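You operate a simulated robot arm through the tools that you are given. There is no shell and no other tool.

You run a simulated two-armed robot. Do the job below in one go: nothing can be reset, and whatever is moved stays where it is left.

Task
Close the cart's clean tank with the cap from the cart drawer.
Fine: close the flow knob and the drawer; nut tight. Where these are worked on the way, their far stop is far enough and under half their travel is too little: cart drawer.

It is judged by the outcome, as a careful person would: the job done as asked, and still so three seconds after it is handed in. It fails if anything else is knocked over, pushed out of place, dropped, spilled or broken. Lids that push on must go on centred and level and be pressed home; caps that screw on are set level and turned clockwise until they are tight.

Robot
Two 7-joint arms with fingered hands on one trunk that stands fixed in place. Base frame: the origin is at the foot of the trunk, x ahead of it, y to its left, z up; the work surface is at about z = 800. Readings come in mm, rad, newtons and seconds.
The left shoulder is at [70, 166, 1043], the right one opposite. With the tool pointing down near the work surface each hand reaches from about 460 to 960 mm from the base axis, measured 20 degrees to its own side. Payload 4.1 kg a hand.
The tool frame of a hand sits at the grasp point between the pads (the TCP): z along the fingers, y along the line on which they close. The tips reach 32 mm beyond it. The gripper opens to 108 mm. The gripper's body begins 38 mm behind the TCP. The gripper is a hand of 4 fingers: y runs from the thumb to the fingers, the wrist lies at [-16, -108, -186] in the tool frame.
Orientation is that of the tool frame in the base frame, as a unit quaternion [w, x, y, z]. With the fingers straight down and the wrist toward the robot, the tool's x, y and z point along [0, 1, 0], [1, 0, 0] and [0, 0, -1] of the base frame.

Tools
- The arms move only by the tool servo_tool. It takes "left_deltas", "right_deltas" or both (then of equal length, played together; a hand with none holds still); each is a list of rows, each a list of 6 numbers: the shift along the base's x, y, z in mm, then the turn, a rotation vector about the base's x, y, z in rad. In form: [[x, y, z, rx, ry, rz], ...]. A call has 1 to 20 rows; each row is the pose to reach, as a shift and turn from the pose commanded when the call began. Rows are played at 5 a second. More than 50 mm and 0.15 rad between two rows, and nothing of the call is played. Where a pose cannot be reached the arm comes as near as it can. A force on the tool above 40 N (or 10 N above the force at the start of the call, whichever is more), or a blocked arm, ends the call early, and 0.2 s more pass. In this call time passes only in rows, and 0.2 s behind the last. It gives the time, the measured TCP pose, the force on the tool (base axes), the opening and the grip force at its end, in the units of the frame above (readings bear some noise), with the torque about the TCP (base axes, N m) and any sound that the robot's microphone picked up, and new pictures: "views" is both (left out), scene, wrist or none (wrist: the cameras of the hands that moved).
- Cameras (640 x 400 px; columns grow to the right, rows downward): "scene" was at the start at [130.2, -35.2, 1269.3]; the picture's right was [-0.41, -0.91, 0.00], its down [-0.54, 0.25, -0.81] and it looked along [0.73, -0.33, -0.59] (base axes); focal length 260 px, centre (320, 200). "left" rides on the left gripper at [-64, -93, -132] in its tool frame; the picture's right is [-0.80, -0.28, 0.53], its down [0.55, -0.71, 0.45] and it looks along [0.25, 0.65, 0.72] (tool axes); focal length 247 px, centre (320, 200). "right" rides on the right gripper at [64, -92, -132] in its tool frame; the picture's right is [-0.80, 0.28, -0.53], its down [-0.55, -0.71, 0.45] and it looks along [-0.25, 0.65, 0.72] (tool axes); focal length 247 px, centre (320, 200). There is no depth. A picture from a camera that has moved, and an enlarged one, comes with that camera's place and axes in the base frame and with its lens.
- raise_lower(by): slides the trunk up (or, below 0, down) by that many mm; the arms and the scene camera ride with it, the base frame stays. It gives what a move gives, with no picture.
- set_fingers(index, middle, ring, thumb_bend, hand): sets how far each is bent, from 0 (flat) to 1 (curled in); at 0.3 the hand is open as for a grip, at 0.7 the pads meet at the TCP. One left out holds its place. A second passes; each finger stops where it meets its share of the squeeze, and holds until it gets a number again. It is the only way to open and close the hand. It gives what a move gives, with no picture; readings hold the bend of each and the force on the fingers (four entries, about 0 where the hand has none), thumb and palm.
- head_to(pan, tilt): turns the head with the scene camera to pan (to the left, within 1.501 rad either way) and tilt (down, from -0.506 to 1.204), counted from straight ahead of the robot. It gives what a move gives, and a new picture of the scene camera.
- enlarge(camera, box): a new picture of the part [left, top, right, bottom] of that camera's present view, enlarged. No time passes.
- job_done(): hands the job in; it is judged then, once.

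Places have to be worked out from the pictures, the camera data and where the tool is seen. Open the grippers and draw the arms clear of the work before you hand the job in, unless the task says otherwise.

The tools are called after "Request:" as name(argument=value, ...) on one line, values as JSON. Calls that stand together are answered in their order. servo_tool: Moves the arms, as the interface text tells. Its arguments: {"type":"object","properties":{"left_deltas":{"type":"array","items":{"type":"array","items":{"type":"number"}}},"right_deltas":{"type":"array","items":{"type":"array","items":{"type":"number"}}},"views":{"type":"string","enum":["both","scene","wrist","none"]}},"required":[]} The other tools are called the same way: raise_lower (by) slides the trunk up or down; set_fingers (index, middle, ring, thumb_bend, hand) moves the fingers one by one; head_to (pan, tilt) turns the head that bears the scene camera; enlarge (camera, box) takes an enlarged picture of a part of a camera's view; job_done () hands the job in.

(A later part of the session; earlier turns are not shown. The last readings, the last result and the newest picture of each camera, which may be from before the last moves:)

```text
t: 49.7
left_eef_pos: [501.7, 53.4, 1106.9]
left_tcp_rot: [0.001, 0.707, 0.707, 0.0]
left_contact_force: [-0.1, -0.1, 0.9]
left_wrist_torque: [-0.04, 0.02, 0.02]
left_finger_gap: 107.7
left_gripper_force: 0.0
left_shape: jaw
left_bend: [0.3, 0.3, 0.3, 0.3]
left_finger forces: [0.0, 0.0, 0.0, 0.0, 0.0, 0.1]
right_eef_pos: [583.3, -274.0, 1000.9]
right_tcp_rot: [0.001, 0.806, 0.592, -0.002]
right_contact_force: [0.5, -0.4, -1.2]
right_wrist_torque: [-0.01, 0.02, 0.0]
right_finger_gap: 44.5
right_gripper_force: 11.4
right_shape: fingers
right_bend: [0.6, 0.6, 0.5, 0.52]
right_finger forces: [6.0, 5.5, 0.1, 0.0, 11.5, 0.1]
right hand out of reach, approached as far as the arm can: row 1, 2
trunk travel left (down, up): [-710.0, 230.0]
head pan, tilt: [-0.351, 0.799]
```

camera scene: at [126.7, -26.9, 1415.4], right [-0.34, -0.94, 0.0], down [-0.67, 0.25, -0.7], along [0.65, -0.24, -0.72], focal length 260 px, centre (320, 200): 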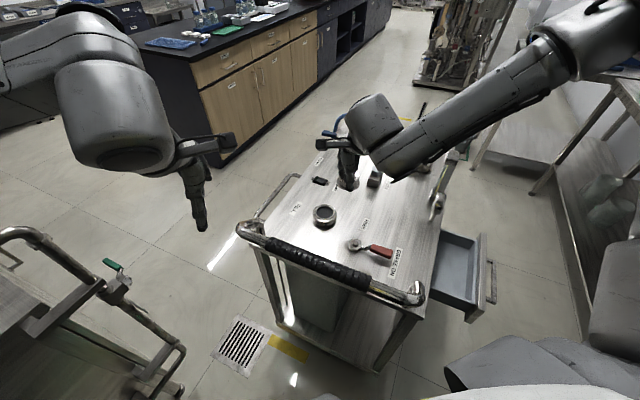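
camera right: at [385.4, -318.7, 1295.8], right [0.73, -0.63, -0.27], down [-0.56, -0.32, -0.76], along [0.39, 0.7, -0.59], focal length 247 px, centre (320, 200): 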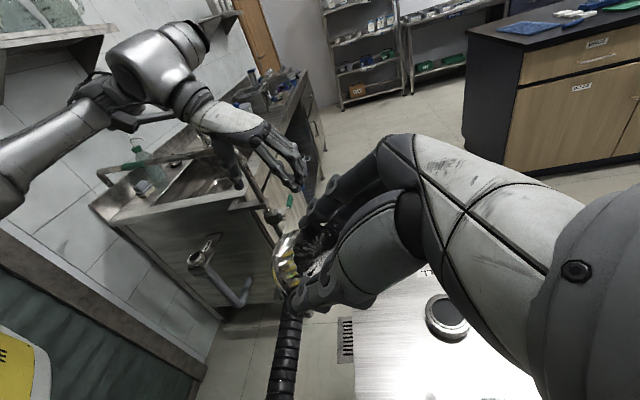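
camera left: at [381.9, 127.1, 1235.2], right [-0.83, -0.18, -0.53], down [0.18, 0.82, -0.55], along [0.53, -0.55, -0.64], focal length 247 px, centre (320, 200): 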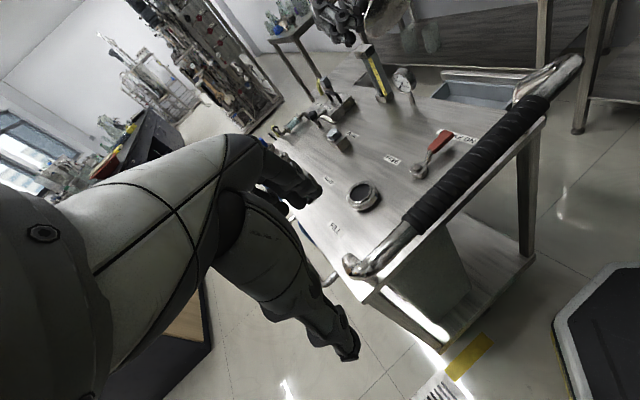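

The limit looks like the wrist's sideways bend with the trunk raised; the nominal trunk height is stated to reach here. I back the hand up and lower the trunk to its original height.

Request:
servo_tool(right_deltas=[[-10, -15, 25, 0, 0, 0.1], [-20, -35, 50, 0, 0, 0.2], [-35, -55, 75, 0, 0, 0.33], [-35, -55, 95, 0, 0, 0.33]], views="none")

Request:
raise_lower(by=-160)

Request:
servo_tool(right_deltas=[[20, 25, 10, 0, 0, 0], [40, 55, 10, 0, 0, 0], [60, 85, 10, 0, 0, 0], [70, 115, 10, 0, 0, 0]], views="scene")

```text
t: 50.7
left_eef_pos: [501.2, 54.9, 1106.0]
left_tcp_rot: [0.001, 0.707, 0.707, 0.0]
left_contact_force: [-0.1, 0.2, 0.0]
left_wrist_torque: [0.02, -0.02, -0.03]
left_finger_gap: 108.0
left_gripper_force: 0.0
left_shape: jaw
left_bend: [0.3, 0.3, 0.3, 0.3]
left_finger forces: [0.0, 0.0, 0.0, 0.1, 0.0, 0.0]
right_eef_pos: [544.4, -325.9, 1096.3]
right_tcp_rot: [0.001, 0.698, 0.716, -0.002]
right_contact_force: [0.0, -1.1, -1.3]
right_wrist_torque: [0.02, 0.01, 0.03]
right_finger_gap: 44.6
right_gripper_force: 11.4
right_shape: fingers
right_bend: [0.6, 0.6, 0.5, 0.52]
right_finger forces: [5.9, 5.5, 0.0, 0.0, 11.4, 0.1]
trunk travel left (down, up): [-710.0, 230.0]
head pan, tilt: [-0.351, 0.799]
```

```text
t: 52.5
left_eef_pos: [501.9, 52.4, 946.1]
left_tcp_rot: [0.0, 0.707, 0.707, 0.0]
left_contact_force: [0.1, 0.5, 0.0]
left_wrist_torque: [0.0, 0.0, 0.0]
left_finger_gap: 107.8
left_gripper_force: 0.0
left_shape: jaw
left_bend: [0.3, 0.3, 0.3, 0.3]
left_finger forces: [0.1, 0.0, 0.0, 0.0, 0.1, 0.0]
right_eef_pos: [545.3, -327.4, 936.8]
right_tcp_rot: [0.0, 0.698, 0.716, -0.002]
right_contact_force: [-0.3, 0.3, -1.0]
right_wrist_torque: [-0.01, 0.0, -0.02]
right_finger_gap: 44.5
right_gripper_force: 11.5
right_shape: fingers
right_bend: [0.6, 0.6, 0.5, 0.52]
right_finger forces: [6.0, 5.5, 0.1, 0.1, 11.4, 0.0]
trunk travel left (down, up): [-550.0, 390.0]
head pan, tilt: [-0.351, 0.799]
```

```text
t: 53.5
left_eef_pos: [502.7, 52.4, 945.8]
left_tcp_rot: [0.0, 0.707, 0.707, -0.001]
left_contact_force: [0.0, -0.5, -0.4]
left_wrist_torque: [0.01, 0.0, 0.0]
left_finger_gap: 107.8
left_gripper_force: 0.0
left_shape: jaw
left_bend: [0.3, 0.3, 0.3, 0.3]
left_finger forces: [0.1, 0.0, 0.1, 0.0, 0.0, 0.0]
right_eef_pos: [617.8, -210.6, 946.5]
right_tcp_rot: [0.0, 0.699, 0.715, -0.003]
right_contact_force: [1.4, -0.6, -0.7]
right_wrist_torque: [-0.01, 0.0, -0.05]
right_finger_gap: 44.7
right_gripper_force: 11.5
right_shape: fingers
right_bend: [0.6, 0.6, 0.5, 0.52]
right_finger forces: [6.0, 5.6, 0.0, 0.0, 11.2, 0.1]
trunk travel left (down, up): [-550.0, 390.0]
head pan, tilt: [-0.351, 0.799]
camera scene: at [127.6, -26.4, 1255.3], right [-0.34, -0.94, 0.0], down [-0.67, 0.25, -0.7], along [0.65, -0.24, -0.72], focal length 260 px, centre (320, 200)
```

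scene: 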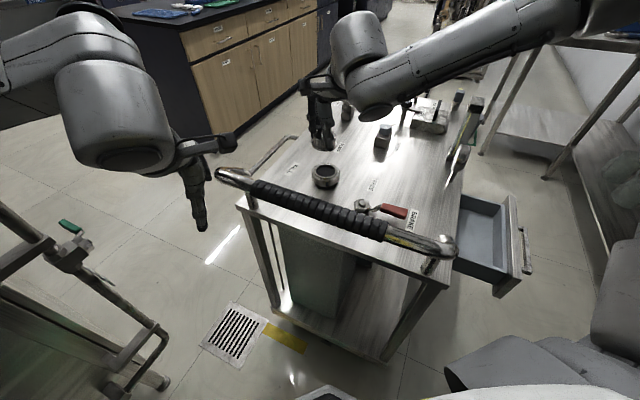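

The hand now reaches over the neck. The left hand came down close to the push handle, so I raise it while turning the right hand counter-clockwise for a full clockwise stroke.

Request:
servo_tool(left_deltas=[[-5, 5, 30, 0, 0, 0], [-5, 5, 70, 0, 0, 0], [-5, 5, 110, 0, 0, 0], [-5, 5, 150, 0, 0, 0], [-5, 5, 160, 0, 0, 0]], right_deltas=[[0, 0, 0, 0, 0, 0.12], [-2, 0, 0, 0, 0, 0.24], [-4, -1, 0, 0, 0, 0.36], [-5, -1, 0, 0, 0, 0.48], [-6, -1, 0, 0, 0, 0.6]], views="scene")

Request:
enlarge(camera="left", box=[480, 60, 640, 220])

Request:
enlarge(camera="scene", box=[270, 90, 380, 200])

```text
t: 54.7
left_eef_pos: [496.7, 58.5, 1106.0]
left_tcp_rot: [0.0, 0.707, 0.707, -0.001]
left_contact_force: [0.8, 0.1, -0.1]
left_wrist_torque: [-0.01, 0.02, -0.03]
left_finger_gap: 107.8
left_gripper_force: 0.1
left_shape: jaw
left_bend: [0.3, 0.3, 0.3, 0.3]
left_finger forces: [0.0, 0.0, 0.0, 0.0, 0.1, 0.0]
right_eef_pos: [610.3, -213.5, 946.2]
right_tcp_rot: [0.0, 0.455, 0.89, -0.002]
right_contact_force: [0.3, -0.3, -1.0]
right_wrist_torque: [0.03, 0.0, -0.02]
right_finger_gap: 44.4
right_gripper_force: 11.8
right_shape: fingers
right_bend: [0.6, 0.6, 0.5, 0.52]
right_finger forces: [5.9, 5.5, 0.0, 0.1, 11.2, 0.0]
trunk travel left (down, up): [-550.0, 390.0]
head pan, tilt: [-0.351, 0.799]
camera scene: at [127.0, -26.7, 1255.3], right [-0.34, -0.94, 0.0], down [-0.67, 0.25, -0.7], along [0.65, -0.24, -0.72], focal length 260 px, centre (320, 200)
```

scene: 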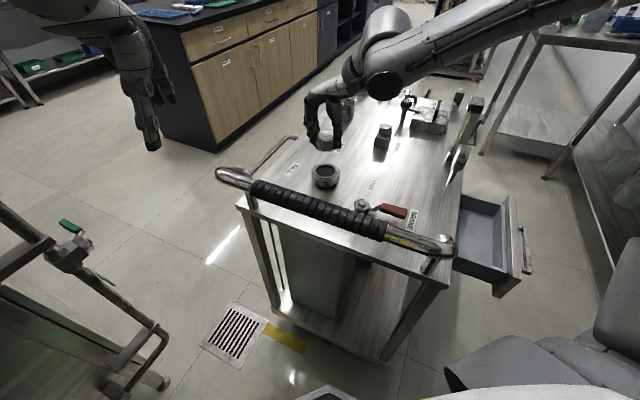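

```text
2.50 times, centred on (560, 140) of left
camera zoom: at [403.7, -4.5, 1238.7], right [-0.28, -0.8, -0.53], down [-0.71, 0.55, -0.45], along [0.65, 0.25, -0.72], focal length 617 px, centre (-280, 350)
```

zoom: 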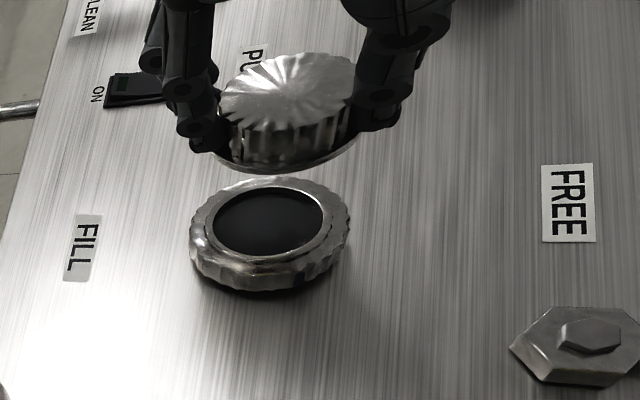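

```text
3.64 times, centred on (325, 145) of scene
camera zoom: at [127.0, -26.7, 1255.3], right [-0.34, -0.94, 0.0], down [-0.67, 0.25, -0.7], along [0.65, -0.24, -0.72], focal length 947 px, centre (302, 400)
```

zoom: 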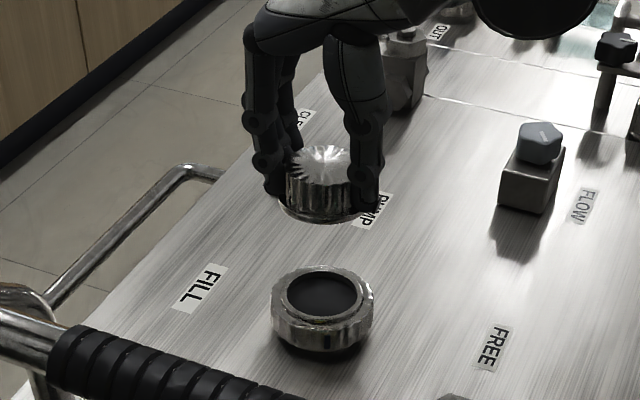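

The cap hovers right over the neck. I look very closely at the neck's ring and lip before lowering, to be sure how the parts fit.

Request:
enlarge(camera="left", box=[552, 130, 592, 155])

Request:
enlarge(camera="left", box=[552, 150, 632, 190])

Request:
enlarge(camera="scene", box=[308, 158, 346, 194])

Request:
enlarge(camera="scene", box=[308, 122, 346, 158])

```text
16.00 times, centred on (572, 142) of left
camera zoom: at [403.7, -4.5, 1238.7], right [-0.28, -0.8, -0.53], down [-0.71, 0.55, -0.45], along [0.65, 0.25, -0.72], focal length 3952 px, centre (-3712, 1120)
```

zoom: 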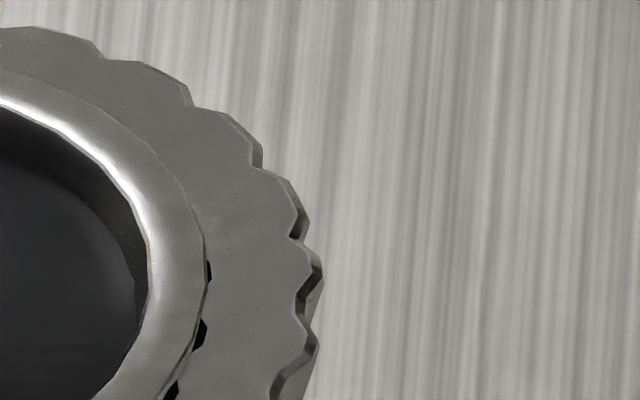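

```text
8.00 times, centred on (592, 170) of left
camera zoom: at [403.7, -4.5, 1238.7], right [-0.28, -0.8, -0.53], down [-0.71, 0.55, -0.45], along [0.65, 0.25, -0.72], focal length 1976 px, centre (-1856, 440)
```

zoom: 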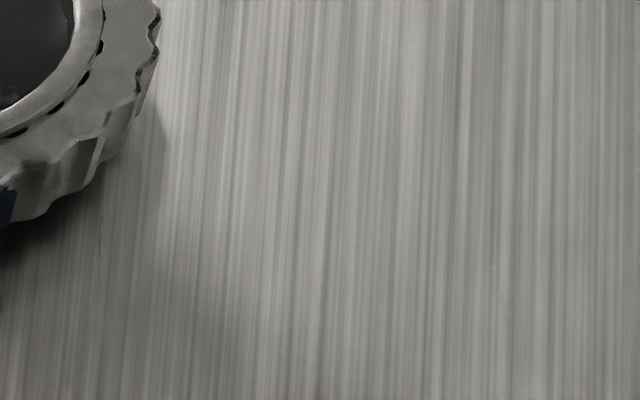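

```text
11.11 times, centred on (327, 176) of scene
camera zoom: at [127.0, -26.7, 1255.3], right [-0.34, -0.94, 0.0], down [-0.67, 0.25, -0.7], along [0.65, -0.24, -0.72], focal length 2893 px, centre (242, 467)
```

zoom: 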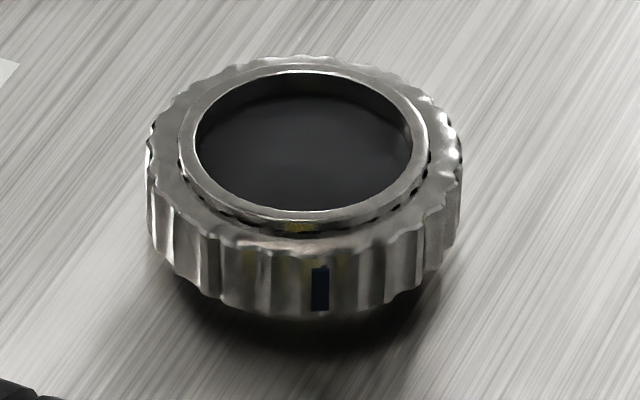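

```text
11.11 times, centred on (327, 140) of scene
camera zoom: at [127.0, -26.7, 1255.3], right [-0.34, -0.94, 0.0], down [-0.67, 0.25, -0.7], along [0.65, -0.24, -0.72], focal length 2893 px, centre (242, 867)
```

zoom: 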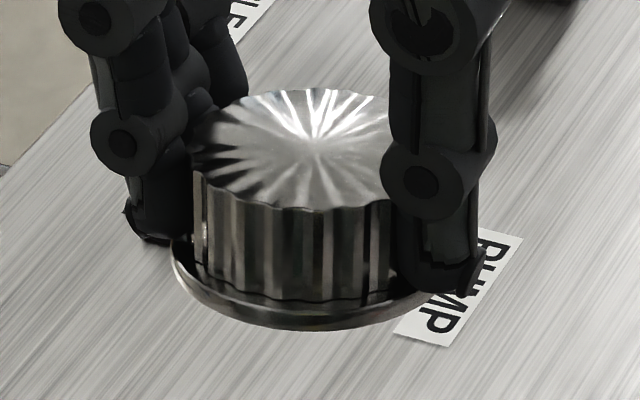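

The cap's rim (~57 mm) matches the neck's tube (~57 mm) and the two look nearly concentric. I lower to about 25 mm above and compare again.

Request:
servo_tool(right_deltas=[[0, 0, -25, 0, 0, 0], [0, 0, -50, 0, 0, 0]], views="none")

Request:
enlarge(camera="left", box=[520, 90, 600, 190])

Request:
enlarge(camera="scene", box=[300, 128, 354, 194])

```text
t: 55.3
left_eef_pos: [497.3, 58.2, 1105.2]
left_tcp_rot: [-0.001, 0.707, 0.707, 0.0]
left_contact_force: [0.6, -0.5, 0.8]
left_wrist_torque: [0.03, -0.01, 0.03]
left_finger_gap: 108.1
left_gripper_force: 0.0
left_shape: jaw
left_bend: [0.3, 0.3, 0.3, 0.3]
left_finger forces: [0.0, 0.0, 0.0, 0.1, 0.0, 0.1]
right_eef_pos: [609.3, -212.9, 895.6]
right_tcp_rot: [0.001, 0.456, 0.89, -0.002]
right_contact_force: [-0.6, -0.5, -1.0]
right_wrist_torque: [0.02, 0.0, 0.01]
right_finger_gap: 44.3
right_gripper_force: 11.1
right_shape: fingers
right_bend: [0.6, 0.6, 0.5, 0.52]
right_finger forces: [6.0, 5.6, 0.0, 0.0, 11.2, 0.0]
trunk travel left (down, up): [-550.0, 390.0]
head pan, tilt: [-0.351, 0.799]
```

```text
4.00 times, centred on (560, 140) of left
camera zoom: at [403.9, -5.1, 1238.3], right [-0.28, -0.8, -0.53], down [-0.71, 0.55, -0.45], along [0.65, 0.25, -0.72], focal length 988 px, centre (-640, 440)
```

zoom: 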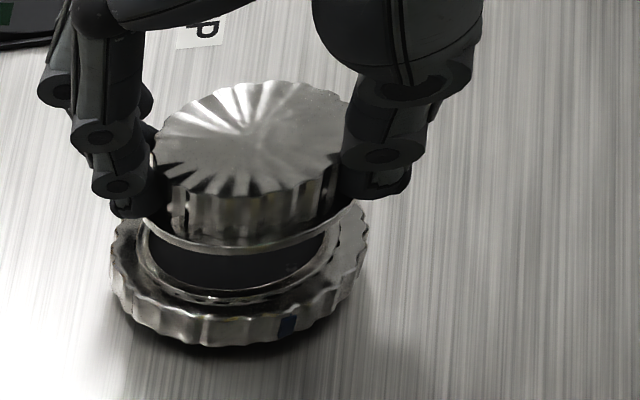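

```text
6.06 times, centred on (327, 161) of scene
camera zoom: at [127.2, -27.1, 1255.3], right [-0.34, -0.94, 0.0], down [-0.67, 0.25, -0.7], along [0.65, -0.24, -0.72], focal length 1578 px, centre (278, 436)
```

zoom: 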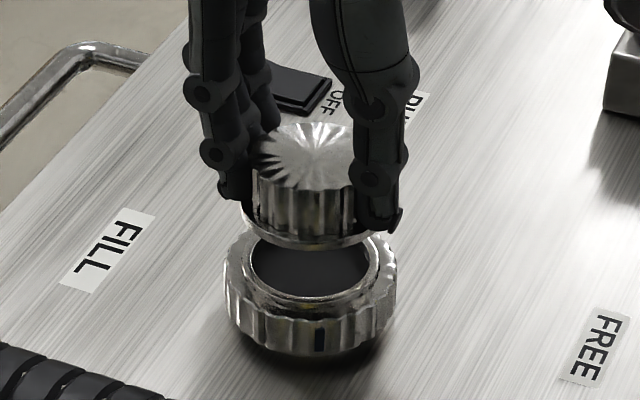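

Cap and neck look concentric to within ~2–3 mm; I apply a small correction and lower slowly toward contact.

Request:
servo_tool(right_deltas=[[-2, 1, -8, 0, 0, 0], [-2, 1, -16, 0, 0, 0], [-2, 1, -22, 0, 0, 0]], views="none")

Request:
enlarge(camera="left", box=[530, 110, 594, 190])

Request:
enlarge(camera="scene", box=[300, 138, 354, 194])

```text
t: 56.1
left_eef_pos: [497.6, 57.9, 1106.0]
left_tcp_rot: [0.001, 0.707, 0.707, 0.001]
left_contact_force: [0.2, -0.1, -0.7]
left_wrist_torque: [-0.03, 0.06, -0.02]
left_finger_gap: 107.9
left_gripper_force: 0.0
left_shape: jaw
left_bend: [0.3, 0.3, 0.3, 0.3]
left_finger forces: [0.0, 0.0, 0.1, 0.0, 0.0, 0.1]
right_eef_pos: [608.4, -212.1, 874.3]
right_tcp_rot: [0.001, 0.455, 0.89, -0.002]
right_contact_force: [-0.2, -0.1, -1.2]
right_wrist_torque: [-0.01, -0.05, 0.02]
right_finger_gap: 44.4
right_gripper_force: 11.4
right_shape: fingers
right_bend: [0.6, 0.6, 0.5, 0.52]
right_finger forces: [5.9, 5.5, 0.0, 0.1, 11.2, 0.0]
trunk travel left (down, up): [-550.0, 390.0]
head pan, tilt: [-0.351, 0.799]
```

```text
5.00 times, centred on (562, 150) of left
camera zoom: at [403.5, -4.8, 1238.4], right [-0.28, -0.8, -0.53], down [-0.71, 0.55, -0.45], along [0.65, 0.25, -0.72], focal length 1235 px, centre (-890, 450)
```

zoom: 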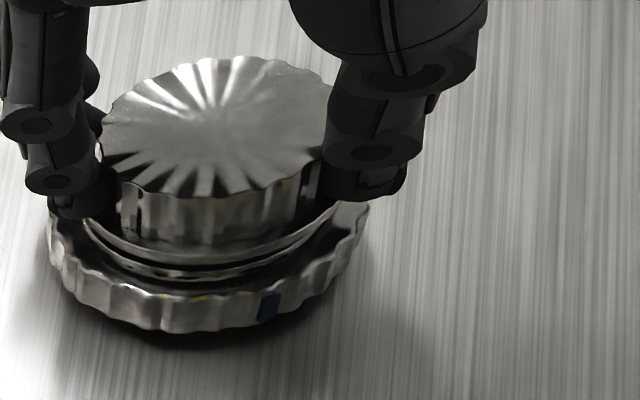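

```text
7.14 times, centred on (327, 166) of scene
camera zoom: at [126.8, -26.9, 1255.4], right [-0.34, -0.94, 0.0], down [-0.67, 0.25, -0.7], along [0.65, -0.24, -0.72], focal length 1860 px, centre (270, 443)
```

zoom: 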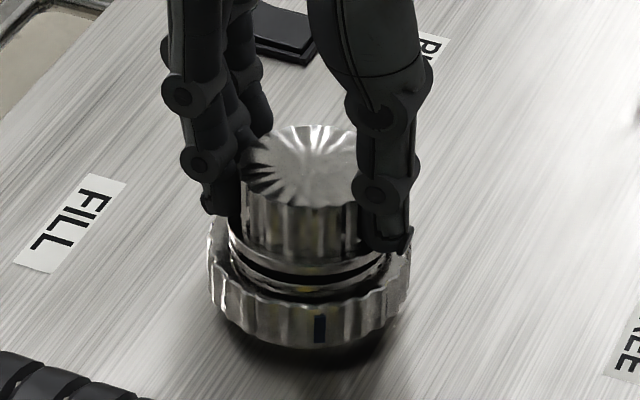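

Only a few mm remain and the rims look concentric. I lower gently until contact.

Request:
servo_tool(right_deltas=[[0, 0, -2, 0, 0, 0], [0, 0, -4, 0, 0, 0], [0, 0, -6, 0, 0, 0], [0, 0, -8, 0, 0, 0]], views="none")

Request:
enlarge(camera="left", box=[530, 110, 594, 190])

Request:
enlarge(camera="scene", box=[300, 138, 354, 194])

```text
t: 57.1
left_eef_pos: [494.6, 58.3, 1107.6]
left_tcp_rot: [0.001, 0.707, 0.707, 0.0]
left_contact_force: [0.7, 0.2, 0.2]
left_wrist_torque: [-0.01, -0.01, 0.02]
left_finger_gap: 107.7
left_gripper_force: 0.0
left_shape: jaw
left_bend: [0.3, 0.3, 0.3, 0.3]
left_finger forces: [0.0, 0.1, 0.0, 0.0, 0.0, 0.1]
right_eef_pos: [608.1, -212.1, 868.9]
right_tcp_rot: [0.004, 0.455, 0.89, -0.001]
right_contact_force: [7.4, -1.7, 25.8]
right_wrist_torque: [-0.22, -0.41, 0.06]
right_finger_gap: 44.2
right_gripper_force: 19.7
right_shape: fingers
right_bend: [0.6, 0.59, 0.5, 0.52]
right_finger forces: [5.9, 19.8, 0.0, 0.0, 13.1, 0.0]
trunk travel left (down, up): [-550.0, 390.0]
head pan, tilt: [-0.351, 0.799]
```

```text
5.00 times, centred on (562, 150) of left
camera zoom: at [401.2, -3.9, 1239.6], right [-0.28, -0.8, -0.53], down [-0.71, 0.55, -0.45], along [0.65, 0.25, -0.72], focal length 1235 px, centre (-890, 450)
```

zoom: 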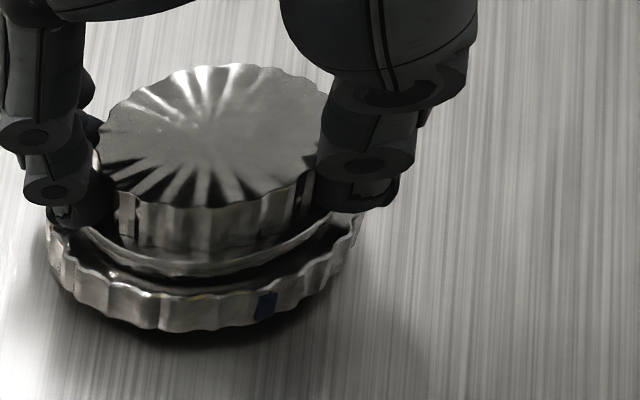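

```text
7.14 times, centred on (327, 166) of scene
camera zoom: at [124.5, -25.9, 1256.0], right [-0.34, -0.94, 0.0], down [-0.67, 0.25, -0.7], along [0.66, -0.24, -0.72], focal length 1860 px, centre (270, 443)
```

zoom: 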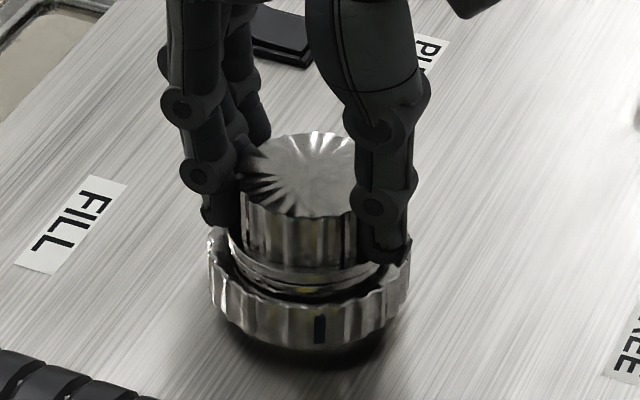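

The cap sits on the neck tube with about 26 N of push. I ease the push a little and start turning clockwise about the cap's axis, watching torque.

Request:
servo_tool(right_deltas=[[0, 0, 1.2, 0, 0, 0], [0.8, -0.5, 1.2, 0, 0, -0.12], [1.5, -1.1, 1.2, 0, 0, -0.24], [2.1, -1.8, 1.2, 0, 0, -0.36], [2.7, -2.5, 1.2, 0, 0, -0.48], [3.2, -3.3, 1.2, 0, 0, -0.6]], views="none")

Request:
enlarge(camera="left", box=[530, 110, 594, 190])

Request:
enlarge(camera="scene", box=[300, 138, 354, 194])

```text
t: 58.5
left_eef_pos: [496.3, 58.4, 1105.9]
left_tcp_rot: [0.001, 0.707, 0.707, 0.0]
left_contact_force: [-0.3, -1.0, -0.1]
left_wrist_torque: [0.0, -0.01, 0.02]
left_finger_gap: 107.7
left_gripper_force: 0.1
left_shape: jaw
left_bend: [0.3, 0.3, 0.3, 0.3]
left_finger forces: [0.1, 0.0, 0.1, 0.0, 0.0, 0.1]
right_eef_pos: [600.4, -227.8, 872.7]
right_tcp_rot: [0.0, 0.7, 0.714, -0.003]
right_contact_force: [0.3, 0.0, -0.8]
right_wrist_torque: [0.0, -0.01, 0.0]
right_finger_gap: 39.2
right_gripper_force: 11.3
right_shape: fingers
right_bend: [0.63, 0.6, 0.5, 0.53]
right_finger forces: [3.3, 10.3, 0.0, 0.0, 9.6, 0.1]
right hand out of reach, approached as far as the arm can: row 4, 5, 6
trunk travel left (down, up): [-550.0, 390.0]
head pan, tilt: [-0.351, 0.799]
```

```text
5.00 times, centred on (562, 150) of left
camera zoom: at [403.6, -4.5, 1238.0], right [-0.28, -0.8, -0.53], down [-0.71, 0.55, -0.45], along [0.65, 0.25, -0.72], focal length 1235 px, centre (-890, 450)
```

zoom: 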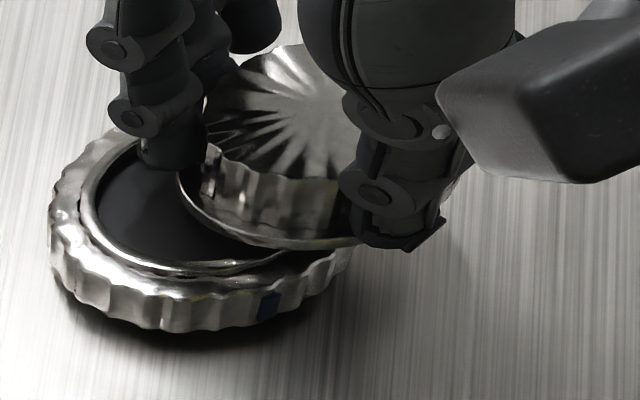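

```text
7.14 times, centred on (327, 166) of scene
camera zoom: at [126.9, -26.4, 1255.0], right [-0.34, -0.94, 0.0], down [-0.67, 0.25, -0.7], along [0.65, -0.24, -0.72], focal length 1860 px, centre (270, 443)
```

zoom: 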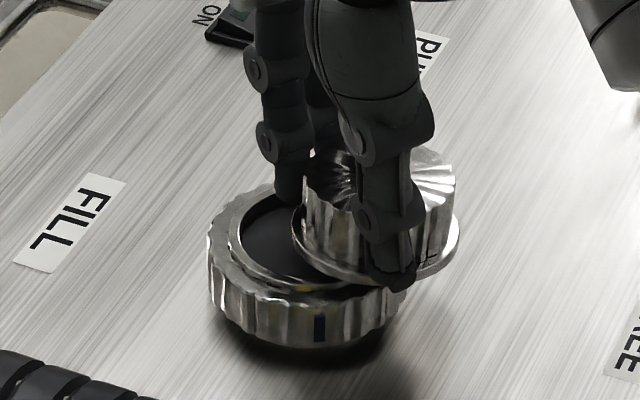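

The turning ran into the wrist's reach limit and dragged the cap sideways off the neck (it's still held). I lift it clear before fixing the arm's posture.

Request:
servo_tool(right_deltas=[[0, 0, 8, 0, 0, 0], [0, 0, 25, 0, 0, 0], [0, 0, 50, 0, 0, 0]], views="scene")

Request:
enlarge(camera="left", box=[520, 80, 620, 190])

Request:
enlarge(camera="scene", box=[300, 118, 374, 194])

```text
t: 59.3
left_eef_pos: [496.0, 59.2, 1106.4]
left_tcp_rot: [0.0, 0.707, 0.707, 0.0]
left_contact_force: [-0.1, 0.1, 0.1]
left_wrist_torque: [0.0, -0.02, 0.0]
left_finger_gap: 107.5
left_gripper_force: 0.1
left_shape: jaw
left_bend: [0.3, 0.3, 0.3, 0.3]
left_finger forces: [0.0, 0.1, 0.0, 0.0, 0.0, 0.1]
right_eef_pos: [602.4, -226.8, 925.7]
right_tcp_rot: [0.001, 0.698, 0.716, -0.002]
right_contact_force: [0.3, -0.4, -1.1]
right_wrist_torque: [-0.01, -0.04, -0.01]
right_finger_gap: 38.8
right_gripper_force: 11.2
right_shape: fingers
right_bend: [0.63, 0.6, 0.5, 0.53]
right_finger forces: [3.4, 9.4, 0.0, 0.0, 9.6, 0.0]
trunk travel left (down, up): [-550.0, 390.0]
head pan, tilt: [-0.351, 0.799]
camera scene: at [125.9, -26.1, 1255.4], right [-0.34, -0.94, 0.0], down [-0.67, 0.25, -0.7], along [0.66, -0.24, -0.72], focal length 260 px, centre (320, 200)
```

scene: 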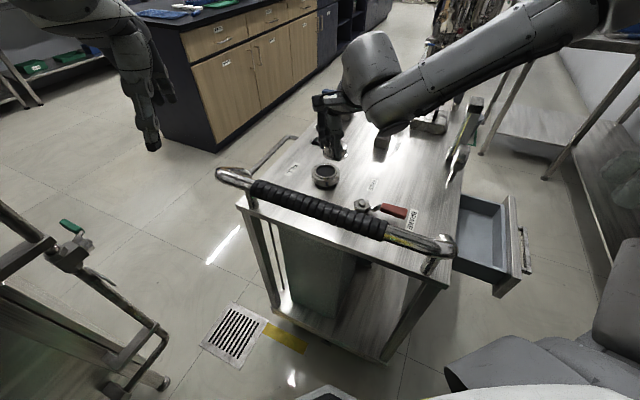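

```text
3.64 times, centred on (570, 135) of left
camera zoom: at [402.5, -4.1, 1238.7], right [-0.28, -0.8, -0.53], down [-0.71, 0.55, -0.45], along [0.65, 0.25, -0.72], focal length 898 px, centre (-589, 436)
```

zoom: 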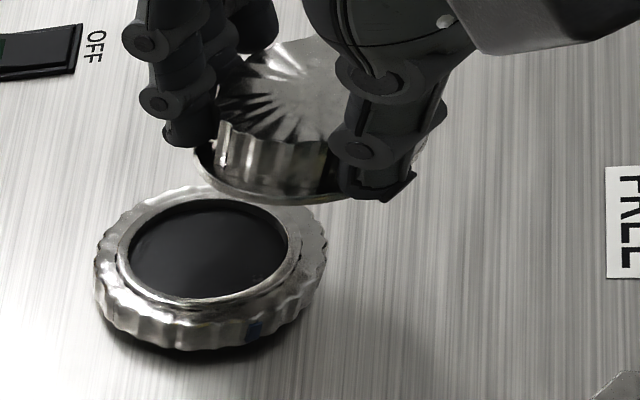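

```text
5.26 times, centred on (337, 156) of scene
camera zoom: at [125.9, -26.1, 1255.4], right [-0.34, -0.94, 0.0], down [-0.67, 0.25, -0.7], along [0.66, -0.24, -0.72], focal length 1370 px, centre (230, 432)
```

zoom: 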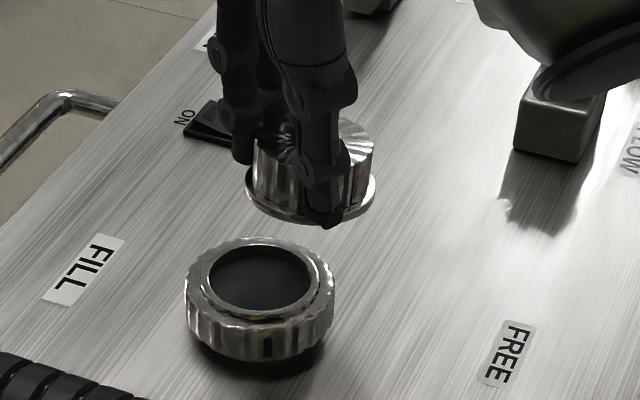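

The cap shifted in the grip. I'll re-seat it on the neck and re-grip it there; first I raise the hands, turn the right one back, and lower the trunk 100 mm to gain wrist range.

Request:
servo_tool(left_deltas=[[0, 0, 20, 0, 0, 0], [0, 0, 40, 0, 0, 0], [0, 0, 60, 0, 0, 0], [0, 0, 80, 0, 0, 0], [0, 0, 100, 0, 0, 0]], right_deltas=[[0, 0, 20, 0, 0, 0.1], [0, 0, 40, 0, 0, 0.2], [0, 0, 60, 0, 0, 0.3], [0, 0, 80, 0, 0, 0.4], [0, 0, 100, 0, 0, 0.5]], views="none")

Request:
raise_lower(by=-100)

Request:
head_to(pan=-0.35, tilt=0.68)

Request:
enlarge(camera="left", box=[520, 80, 620, 190])

Request:
enlarge(camera="scene", box=[290, 100, 370, 180])

```text
t: 60.5
left_eef_pos: [495.7, 57.7, 1206.1]
left_tcp_rot: [0.001, 0.707, 0.707, 0.0]
left_contact_force: [0.2, -0.2, 0.3]
left_wrist_torque: [0.03, -0.01, -0.01]
left_finger_gap: 107.6
left_gripper_force: 0.0
left_shape: jaw
left_bend: [0.3, 0.3, 0.3, 0.3]
left_finger forces: [0.1, 0.1, 0.1, 0.0, 0.0, 0.0]
right_eef_pos: [600.9, -226.6, 1024.6]
right_tcp_rot: [0.001, 0.499, 0.867, -0.001]
right_contact_force: [-0.3, -0.3, -0.2]
right_wrist_torque: [0.01, 0.04, 0.0]
right_finger_gap: 38.8
right_gripper_force: 10.5
right_shape: fingers
right_bend: [0.63, 0.6, 0.5, 0.53]
right_finger forces: [3.3, 8.2, 0.1, 0.0, 9.4, 0.1]
trunk travel left (down, up): [-550.0, 390.0]
head pan, tilt: [-0.351, 0.799]
```

```text
t: 61.8
left_eef_pos: [496.7, 58.7, 1104.6]
left_tcp_rot: [0.0, 0.707, 0.707, 0.0]
left_contact_force: [0.5, -0.1, 0.3]
left_wrist_torque: [0.02, -0.03, 0.03]
left_finger_gap: 107.8
left_gripper_force: 0.1
left_shape: jaw
left_bend: [0.3, 0.3, 0.3, 0.3]
left_finger forces: [0.1, 0.0, 0.0, 0.1, 0.0, 0.0]
right_eef_pos: [602.1, -226.0, 925.7]
right_tcp_rot: [0.001, 0.5, 0.866, -0.002]
right_contact_force: [-0.4, 0.3, -1.7]
right_wrist_torque: [-0.01, 0.01, 0.01]
right_finger_gap: 38.8
right_gripper_force: 10.1
right_shape: fingers
right_bend: [0.63, 0.6, 0.5, 0.53]
right_finger forces: [3.3, 8.3, 0.1, 0.1, 9.4, 0.0]
trunk travel left (down, up): [-450.0, 490.0]
head pan, tilt: [-0.351, 0.799]
```

```text
t: 62.5
left_eef_pos: [496.7, 58.7, 1106.6]
left_tcp_rot: [0.0, 0.708, 0.707, -0.001]
left_contact_force: [0.8, 0.3, -0.6]
left_wrist_torque: [0.04, -0.02, 0.0]
left_finger_gap: 107.9
left_gripper_force: 0.1
left_shape: jaw
left_bend: [0.3, 0.3, 0.3, 0.3]
left_finger forces: [0.0, 0.1, 0.1, 0.0, 0.0, 0.1]
right_eef_pos: [601.7, -227.1, 924.6]
right_tcp_rot: [0.001, 0.499, 0.867, -0.002]
right_contact_force: [0.1, -0.6, -1.6]
right_wrist_torque: [-0.01, 0.03, 0.02]
right_finger_gap: 38.8
right_gripper_force: 10.1
right_shape: fingers
right_bend: [0.63, 0.6, 0.5, 0.53]
right_finger forces: [3.2, 8.2, 0.0, 0.1, 9.4, 0.0]
trunk travel left (down, up): [-450.0, 490.0]
head pan, tilt: [-0.351, 0.681]
camera scene: at [131.4, -28.4, 1165.2], right [-0.34, -0.94, 0.0], down [-0.59, 0.22, -0.78], along [0.73, -0.27, -0.63], focal length 260 px, centre (320, 200)
```

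scene: 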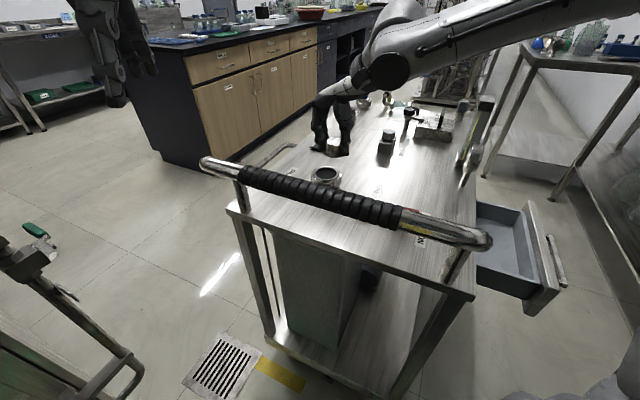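

```text
3.64 times, centred on (570, 135) of left
camera zoom: at [403.4, -4.1, 1238.0], right [-0.28, -0.8, -0.53], down [-0.71, 0.55, -0.45], along [0.65, 0.25, -0.72], focal length 898 px, centre (-589, 436)
```

zoom: 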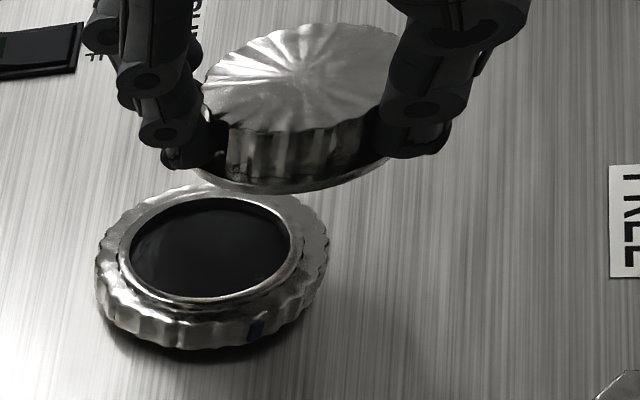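

```text
5.00 times, centred on (330, 140) of scene
camera zoom: at [131.4, -28.4, 1165.2], right [-0.34, -0.94, 0.0], down [-0.59, 0.22, -0.78], along [0.73, -0.27, -0.63], focal length 1302 px, centre (270, 500)
```

zoom: 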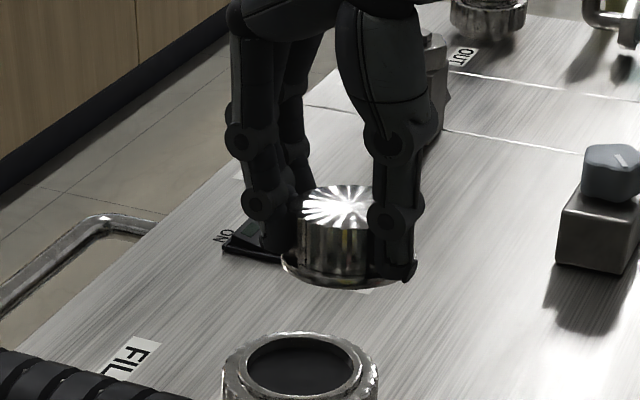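

The cap is level but off-centre in the hand; relative to the neck it must move about (+6, +18) mm. I move it over the neck and lower it close.

Request:
servo_tool(right_deltas=[[3, 9, 0, 0, 0, 0], [6, 18, -10, 0, 0, 0], [6, 18, -25, 0, 0, 0], [6, 18, -42, 0, 0, 0]], views="none")

Request:
enlarge(camera="left", box=[530, 110, 594, 190])

Request:
enlarge(camera="scene", box=[300, 136, 354, 192])

```text
t: 63.5
left_eef_pos: [497.2, 58.3, 1105.4]
left_tcp_rot: [0.0, 0.707, 0.707, 0.0]
left_contact_force: [-0.4, 0.5, 0.3]
left_wrist_torque: [0.0, 0.04, -0.01]
left_finger_gap: 107.9
left_gripper_force: 0.0
left_shape: jaw
left_bend: [0.3, 0.3, 0.3, 0.3]
left_finger forces: [0.0, 0.0, 0.1, 0.0, 0.0, 0.0]
right_eef_pos: [609.2, -206.9, 881.5]
right_tcp_rot: [0.001, 0.499, 0.866, -0.002]
right_contact_force: [-0.6, 0.5, -0.8]
right_wrist_torque: [0.04, 0.06, 0.0]
right_finger_gap: 39.0
right_gripper_force: 10.8
right_shape: fingers
right_bend: [0.63, 0.6, 0.5, 0.53]
right_finger forces: [3.4, 7.9, 0.0, 0.0, 9.3, 0.0]
trunk travel left (down, up): [-450.0, 490.0]
head pan, tilt: [-0.351, 0.681]
```

```text
5.00 times, centred on (562, 150) of left
camera zoom: at [404.0, -4.4, 1237.8], right [-0.28, -0.8, -0.53], down [-0.71, 0.55, -0.45], along [0.65, 0.25, -0.72], focal length 1235 px, centre (-890, 450)
```

zoom: 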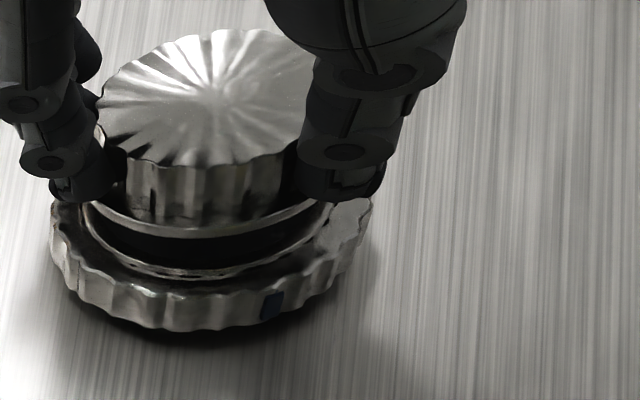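

```text
7.14 times, centred on (327, 164) of scene
camera zoom: at [131.9, -28.7, 1165.2], right [-0.34, -0.94, 0.0], down [-0.59, 0.22, -0.78], along [0.73, -0.27, -0.63], focal length 1860 px, centre (270, 457)
```

zoom: 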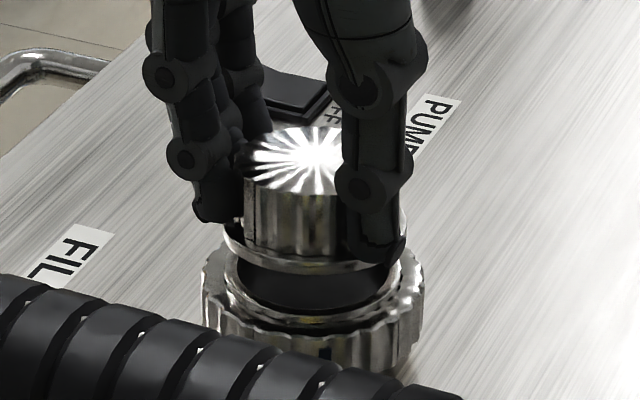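

The gap is ~19 mm and the rims are close to concentric. I nudge slightly and lower to touch.

Request:
servo_tool(right_deltas=[[-2, 0.5, -6, 0, 0, 0], [-2, 0.5, -12, 0, 0, 0], [-2, 0.5, -15, 0, 0, 0], [-2, 0.5, -18, 0, 0, 0]], views="none")

Request:
enlarge(camera="left", box=[530, 110, 594, 190])

Request:
enlarge(camera="scene", box=[300, 136, 354, 192])

```text
t: 64.5
left_eef_pos: [493.7, 59.5, 1107.8]
left_tcp_rot: [0.001, 0.708, 0.706, 0.0]
left_contact_force: [0.3, 0.2, 1.2]
left_wrist_torque: [-0.03, 0.01, 0.02]
left_finger_gap: 107.7
left_gripper_force: 0.1
left_shape: jaw
left_bend: [0.3, 0.3, 0.3, 0.3]
left_finger forces: [0.0, 0.1, 0.1, 0.1, 0.0, 0.0]
right_eef_pos: [607.1, -205.2, 869.5]
right_tcp_rot: [0.004, 0.499, 0.866, 0.001]
right_contact_force: [8.7, -0.7, 36.5]
right_wrist_torque: [-0.13, -0.73, 0.09]
right_finger_gap: 38.3
right_gripper_force: 24.8
right_shape: fingers
right_bend: [0.64, 0.57, 0.5, 0.53]
right_finger forces: [3.1, 33.5, 0.0, 0.1, 12.4, 0.0]
trunk travel left (down, up): [-450.0, 490.0]
head pan, tilt: [-0.351, 0.681]
```

```text
5.00 times, centred on (562, 150) of left
camera zoom: at [400.5, -2.9, 1239.7], right [-0.28, -0.8, -0.53], down [-0.71, 0.55, -0.45], along [0.65, 0.25, -0.72], focal length 1235 px, centre (-890, 450)
```

zoom: 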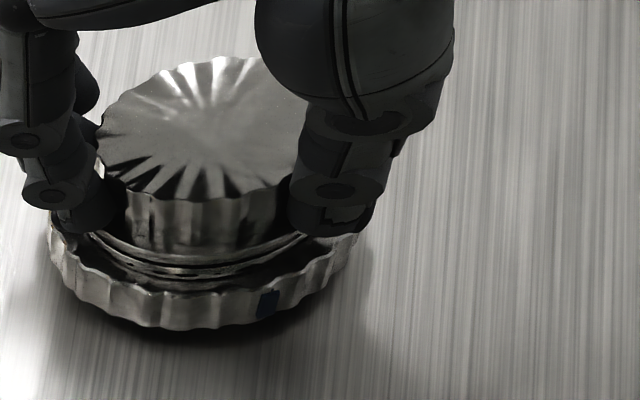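

```text
7.14 times, centred on (327, 164) of scene
camera zoom: at [128.7, -27.3, 1166.2], right [-0.34, -0.94, 0.0], down [-0.59, 0.22, -0.78], along [0.73, -0.27, -0.63], focal length 1860 px, centre (270, 457)
```

zoom: 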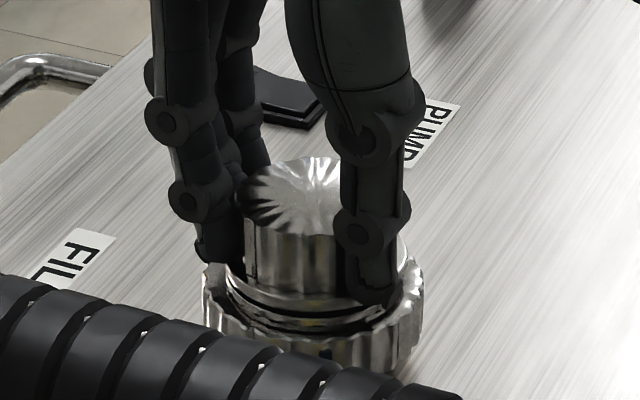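

The cap is seated on the tube, the push going through the fingertips on its flange. I relieve the push and open the fingers to leave it resting there.

Request:
servo_tool(right_deltas=[[0, 0, 3, 0, 0, 0]], views="none")

Request:
set_fingers(hand="right", index=0.4, middle=0.4, ring=0.4, thumb_bend=0.4)

Request:
enlarge(camera="left", box=[530, 110, 594, 190])

Request:
enlarge(camera="scene", box=[300, 136, 354, 192])

```text
t: 64.9
left_eef_pos: [496.2, 59.4, 1108.0]
left_tcp_rot: [0.0, 0.706, 0.708, 0.0]
left_contact_force: [0.0, 0.3, -1.0]
left_wrist_torque: [0.05, 0.03, -0.02]
left_finger_gap: 107.5
left_gripper_force: 0.0
left_shape: jaw
left_bend: [0.3, 0.3, 0.3, 0.3]
left_finger forces: [0.0, 0.0, 0.1, 0.0, 0.1, 0.0]
right_eef_pos: [605.3, -206.3, 870.7]
right_tcp_rot: [0.004, 0.499, 0.867, -0.001]
right_contact_force: [12.2, -1.3, 33.9]
right_wrist_torque: [-0.13, -1.02, 0.07]
right_finger_gap: 37.6
right_gripper_force: 23.7
right_shape: fingers
right_bend: [0.63, 0.57, 0.5, 0.54]
right_finger forces: [4.2, 35.2, 0.0, 0.1, 9.7, 0.0]
trunk travel left (down, up): [-450.0, 490.0]
head pan, tilt: [-0.351, 0.681]
```

```text
t: 65.9
left_eef_pos: [496.8, 59.1, 1105.4]
left_tcp_rot: [0.0, 0.707, 0.707, 0.0]
left_contact_force: [0.3, -0.3, -0.5]
left_wrist_torque: [0.0, 0.01, 0.01]
left_finger_gap: 107.7
left_gripper_force: 0.0
left_shape: jaw
left_bend: [0.3, 0.3, 0.3, 0.3]
left_finger forces: [0.1, 0.0, 0.0, 0.1, 0.0, 0.0]
right_eef_pos: [605.4, -208.4, 866.5]
right_tcp_rot: [0.0, 0.499, 0.866, -0.002]
right_contact_force: [0.6, -0.2, 0.1]
right_wrist_torque: [0.02, 0.0, -0.01]
right_finger_gap: 81.9
right_gripper_force: 0.0
right_shape: fingers
right_bend: [0.4, 0.4, 0.4, 0.4]
right_finger forces: [0.0, 0.0, 0.0, 0.0, 0.0, 0.0]
trunk travel left (down, up): [-450.0, 490.0]
head pan, tilt: [-0.351, 0.681]
```

```text
5.00 times, centred on (562, 150) of left
camera zoom: at [403.4, -4.0, 1237.9], right [-0.28, -0.8, -0.53], down [-0.71, 0.55, -0.45], along [0.65, 0.25, -0.72], focal length 1235 px, centre (-890, 450)
```

zoom: 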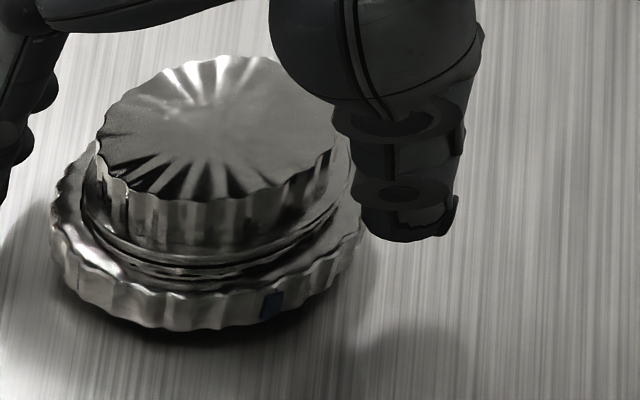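

```text
7.14 times, centred on (327, 164) of scene
camera zoom: at [131.4, -28.3, 1165.2], right [-0.34, -0.94, 0.0], down [-0.59, 0.22, -0.78], along [0.73, -0.27, -0.63], focal length 1860 px, centre (270, 457)
```

zoom: 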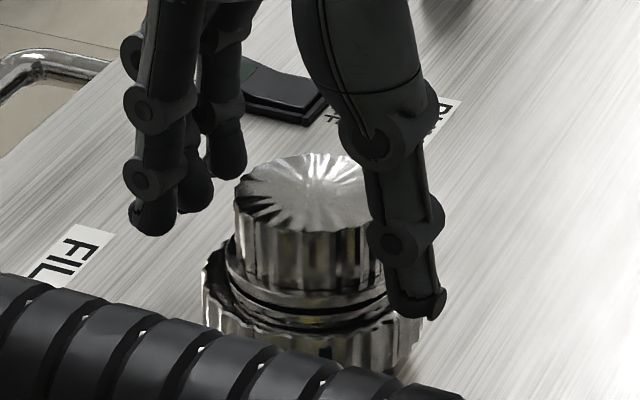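

The cap rests squarely on the neck (about 2 mm toward +y). I lift the open hand, turn it counter-clockwise as far as it will go for a long clockwise stroke, and look again.

Request:
servo_tool(right_deltas=[[0, 0, 15, 0, 0, 0], [0, 0, 38, 0, 0, 0.1], [1, -1, 38, 0, 0, 0.22], [1, -2, 38, 0, 0, 0.34], [2, -3, 38, 0, 0, 0.46], [2.6, -4.2, 38, 0, 0, 0.58], [2.6, -4.2, 38, 0, 0, 0.68]], views="none")

Request:
enlarge(camera="left", box=[510, 90, 614, 190])

Request:
enlarge(camera="scene", box=[290, 112, 370, 192])

```text
t: 67.5
left_eef_pos: [496.9, 58.0, 1105.8]
left_tcp_rot: [0.0, 0.707, 0.707, 0.0]
left_contact_force: [-1.1, 0.1, -0.5]
left_wrist_torque: [0.0, -0.01, -0.01]
left_finger_gap: 107.6
left_gripper_force: 0.0
left_shape: jaw
left_bend: [0.3, 0.3, 0.3, 0.3]
left_finger forces: [0.1, 0.0, 0.0, 0.0, 0.0, 0.0]
right_eef_pos: [608.7, -211.6, 905.4]
right_tcp_rot: [0.001, 0.181, 0.983, -0.002]
right_contact_force: [0.0, 0.5, 0.5]
right_wrist_torque: [0.01, 0.01, 0.01]
right_finger_gap: 82.1
right_gripper_force: 0.1
right_shape: fingers
right_bend: [0.4, 0.4, 0.4, 0.4]
right_finger forces: [0.1, 0.1, 0.0, 0.0, 0.1, 0.0]
trunk travel left (down, up): [-450.0, 490.0]
head pan, tilt: [-0.351, 0.681]
```

```text
4.00 times, centred on (562, 140) of left
camera zoom: at [403.6, -4.1, 1237.9], right [-0.28, -0.8, -0.53], down [-0.71, 0.55, -0.45], along [0.65, 0.25, -0.72], focal length 988 px, centre (-648, 440)
```

zoom: 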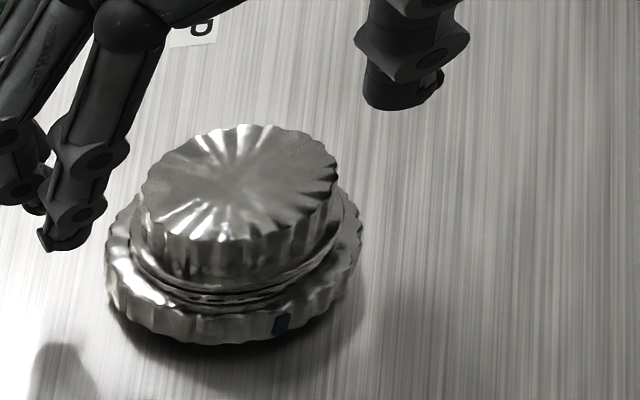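

```text
5.00 times, centred on (330, 152) of scene
camera zoom: at [131.5, -28.4, 1165.2], right [-0.34, -0.94, 0.0], down [-0.59, 0.22, -0.78], along [0.73, -0.27, -0.63], focal length 1302 px, centre (270, 440)
```

zoom: 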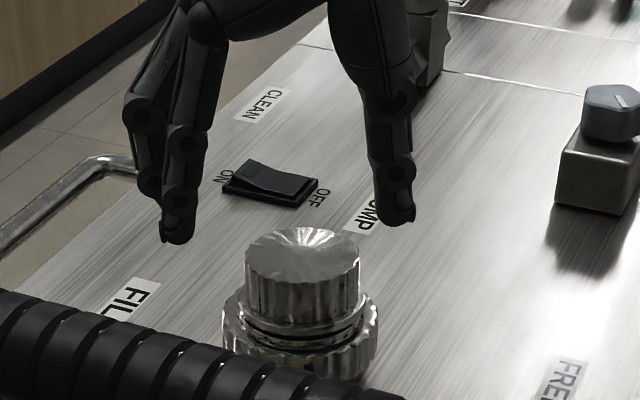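

The hand reaches yaw 1.2, and the cap sits concentric with the neck within ~1 mm at about [610.5, -221.5]. I shift to centre on it and lower around the fluted knob.

Request:
servo_tool(right_deltas=[[0, -6, 0, 0, 0, 0], [0, -6, -12, 0, 0, 0], [0, -6, -25, 0, 0, 0], [0, -6, -36, 0, 0, 0]], views="none")

Request:
enlarge(camera="left", box=[510, 90, 614, 190])

Request:
enlarge(camera="scene", box=[290, 112, 370, 192])

```text
t: 68.5
left_eef_pos: [497.9, 58.1, 1106.0]
left_tcp_rot: [0.0, 0.707, 0.707, 0.0]
left_contact_force: [-0.1, 0.4, -0.1]
left_wrist_torque: [0.0, 0.02, -0.02]
left_finger_gap: 107.7
left_gripper_force: 0.1
left_shape: jaw
left_bend: [0.3, 0.3, 0.3, 0.3]
left_finger forces: [0.1, 0.1, 0.0, 0.0, 0.1, 0.0]
right_eef_pos: [608.4, -216.4, 870.9]
right_tcp_rot: [0.002, 0.182, 0.983, -0.001]
right_contact_force: [0.2, -0.2, 0.5]
right_wrist_torque: [-0.02, -0.02, 0.01]
right_finger_gap: 82.1
right_gripper_force: 0.0
right_shape: fingers
right_bend: [0.4, 0.4, 0.4, 0.4]
right_finger forces: [0.0, 0.0, 0.1, 0.1, 0.1, 0.0]
trunk travel left (down, up): [-450.0, 490.0]
head pan, tilt: [-0.351, 0.681]
```

```text
4.00 times, centred on (562, 140) of left
camera zoom: at [403.5, -4.1, 1238.0], right [-0.28, -0.8, -0.53], down [-0.71, 0.55, -0.45], along [0.65, 0.25, -0.72], focal length 988 px, centre (-648, 440)
```

zoom: 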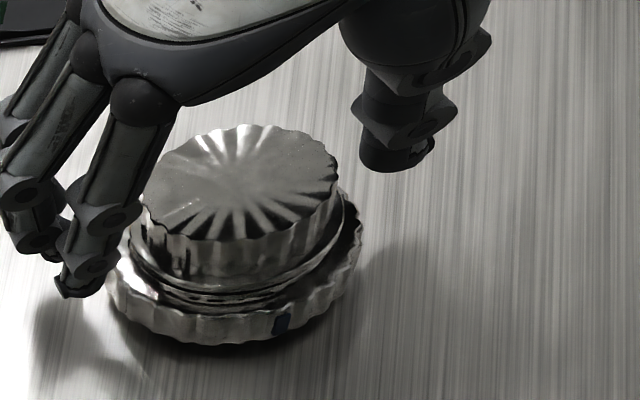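

```text
5.00 times, centred on (330, 152) of scene
camera zoom: at [131.5, -28.4, 1165.2], right [-0.34, -0.94, 0.0], down [-0.59, 0.22, -0.78], along [0.73, -0.27, -0.63], focal length 1302 px, centre (270, 440)
```

zoom: 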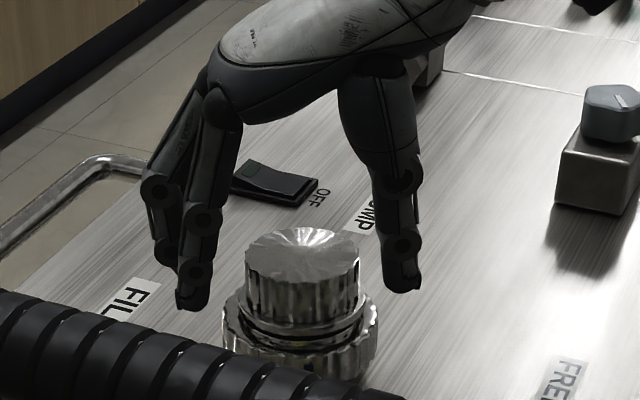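

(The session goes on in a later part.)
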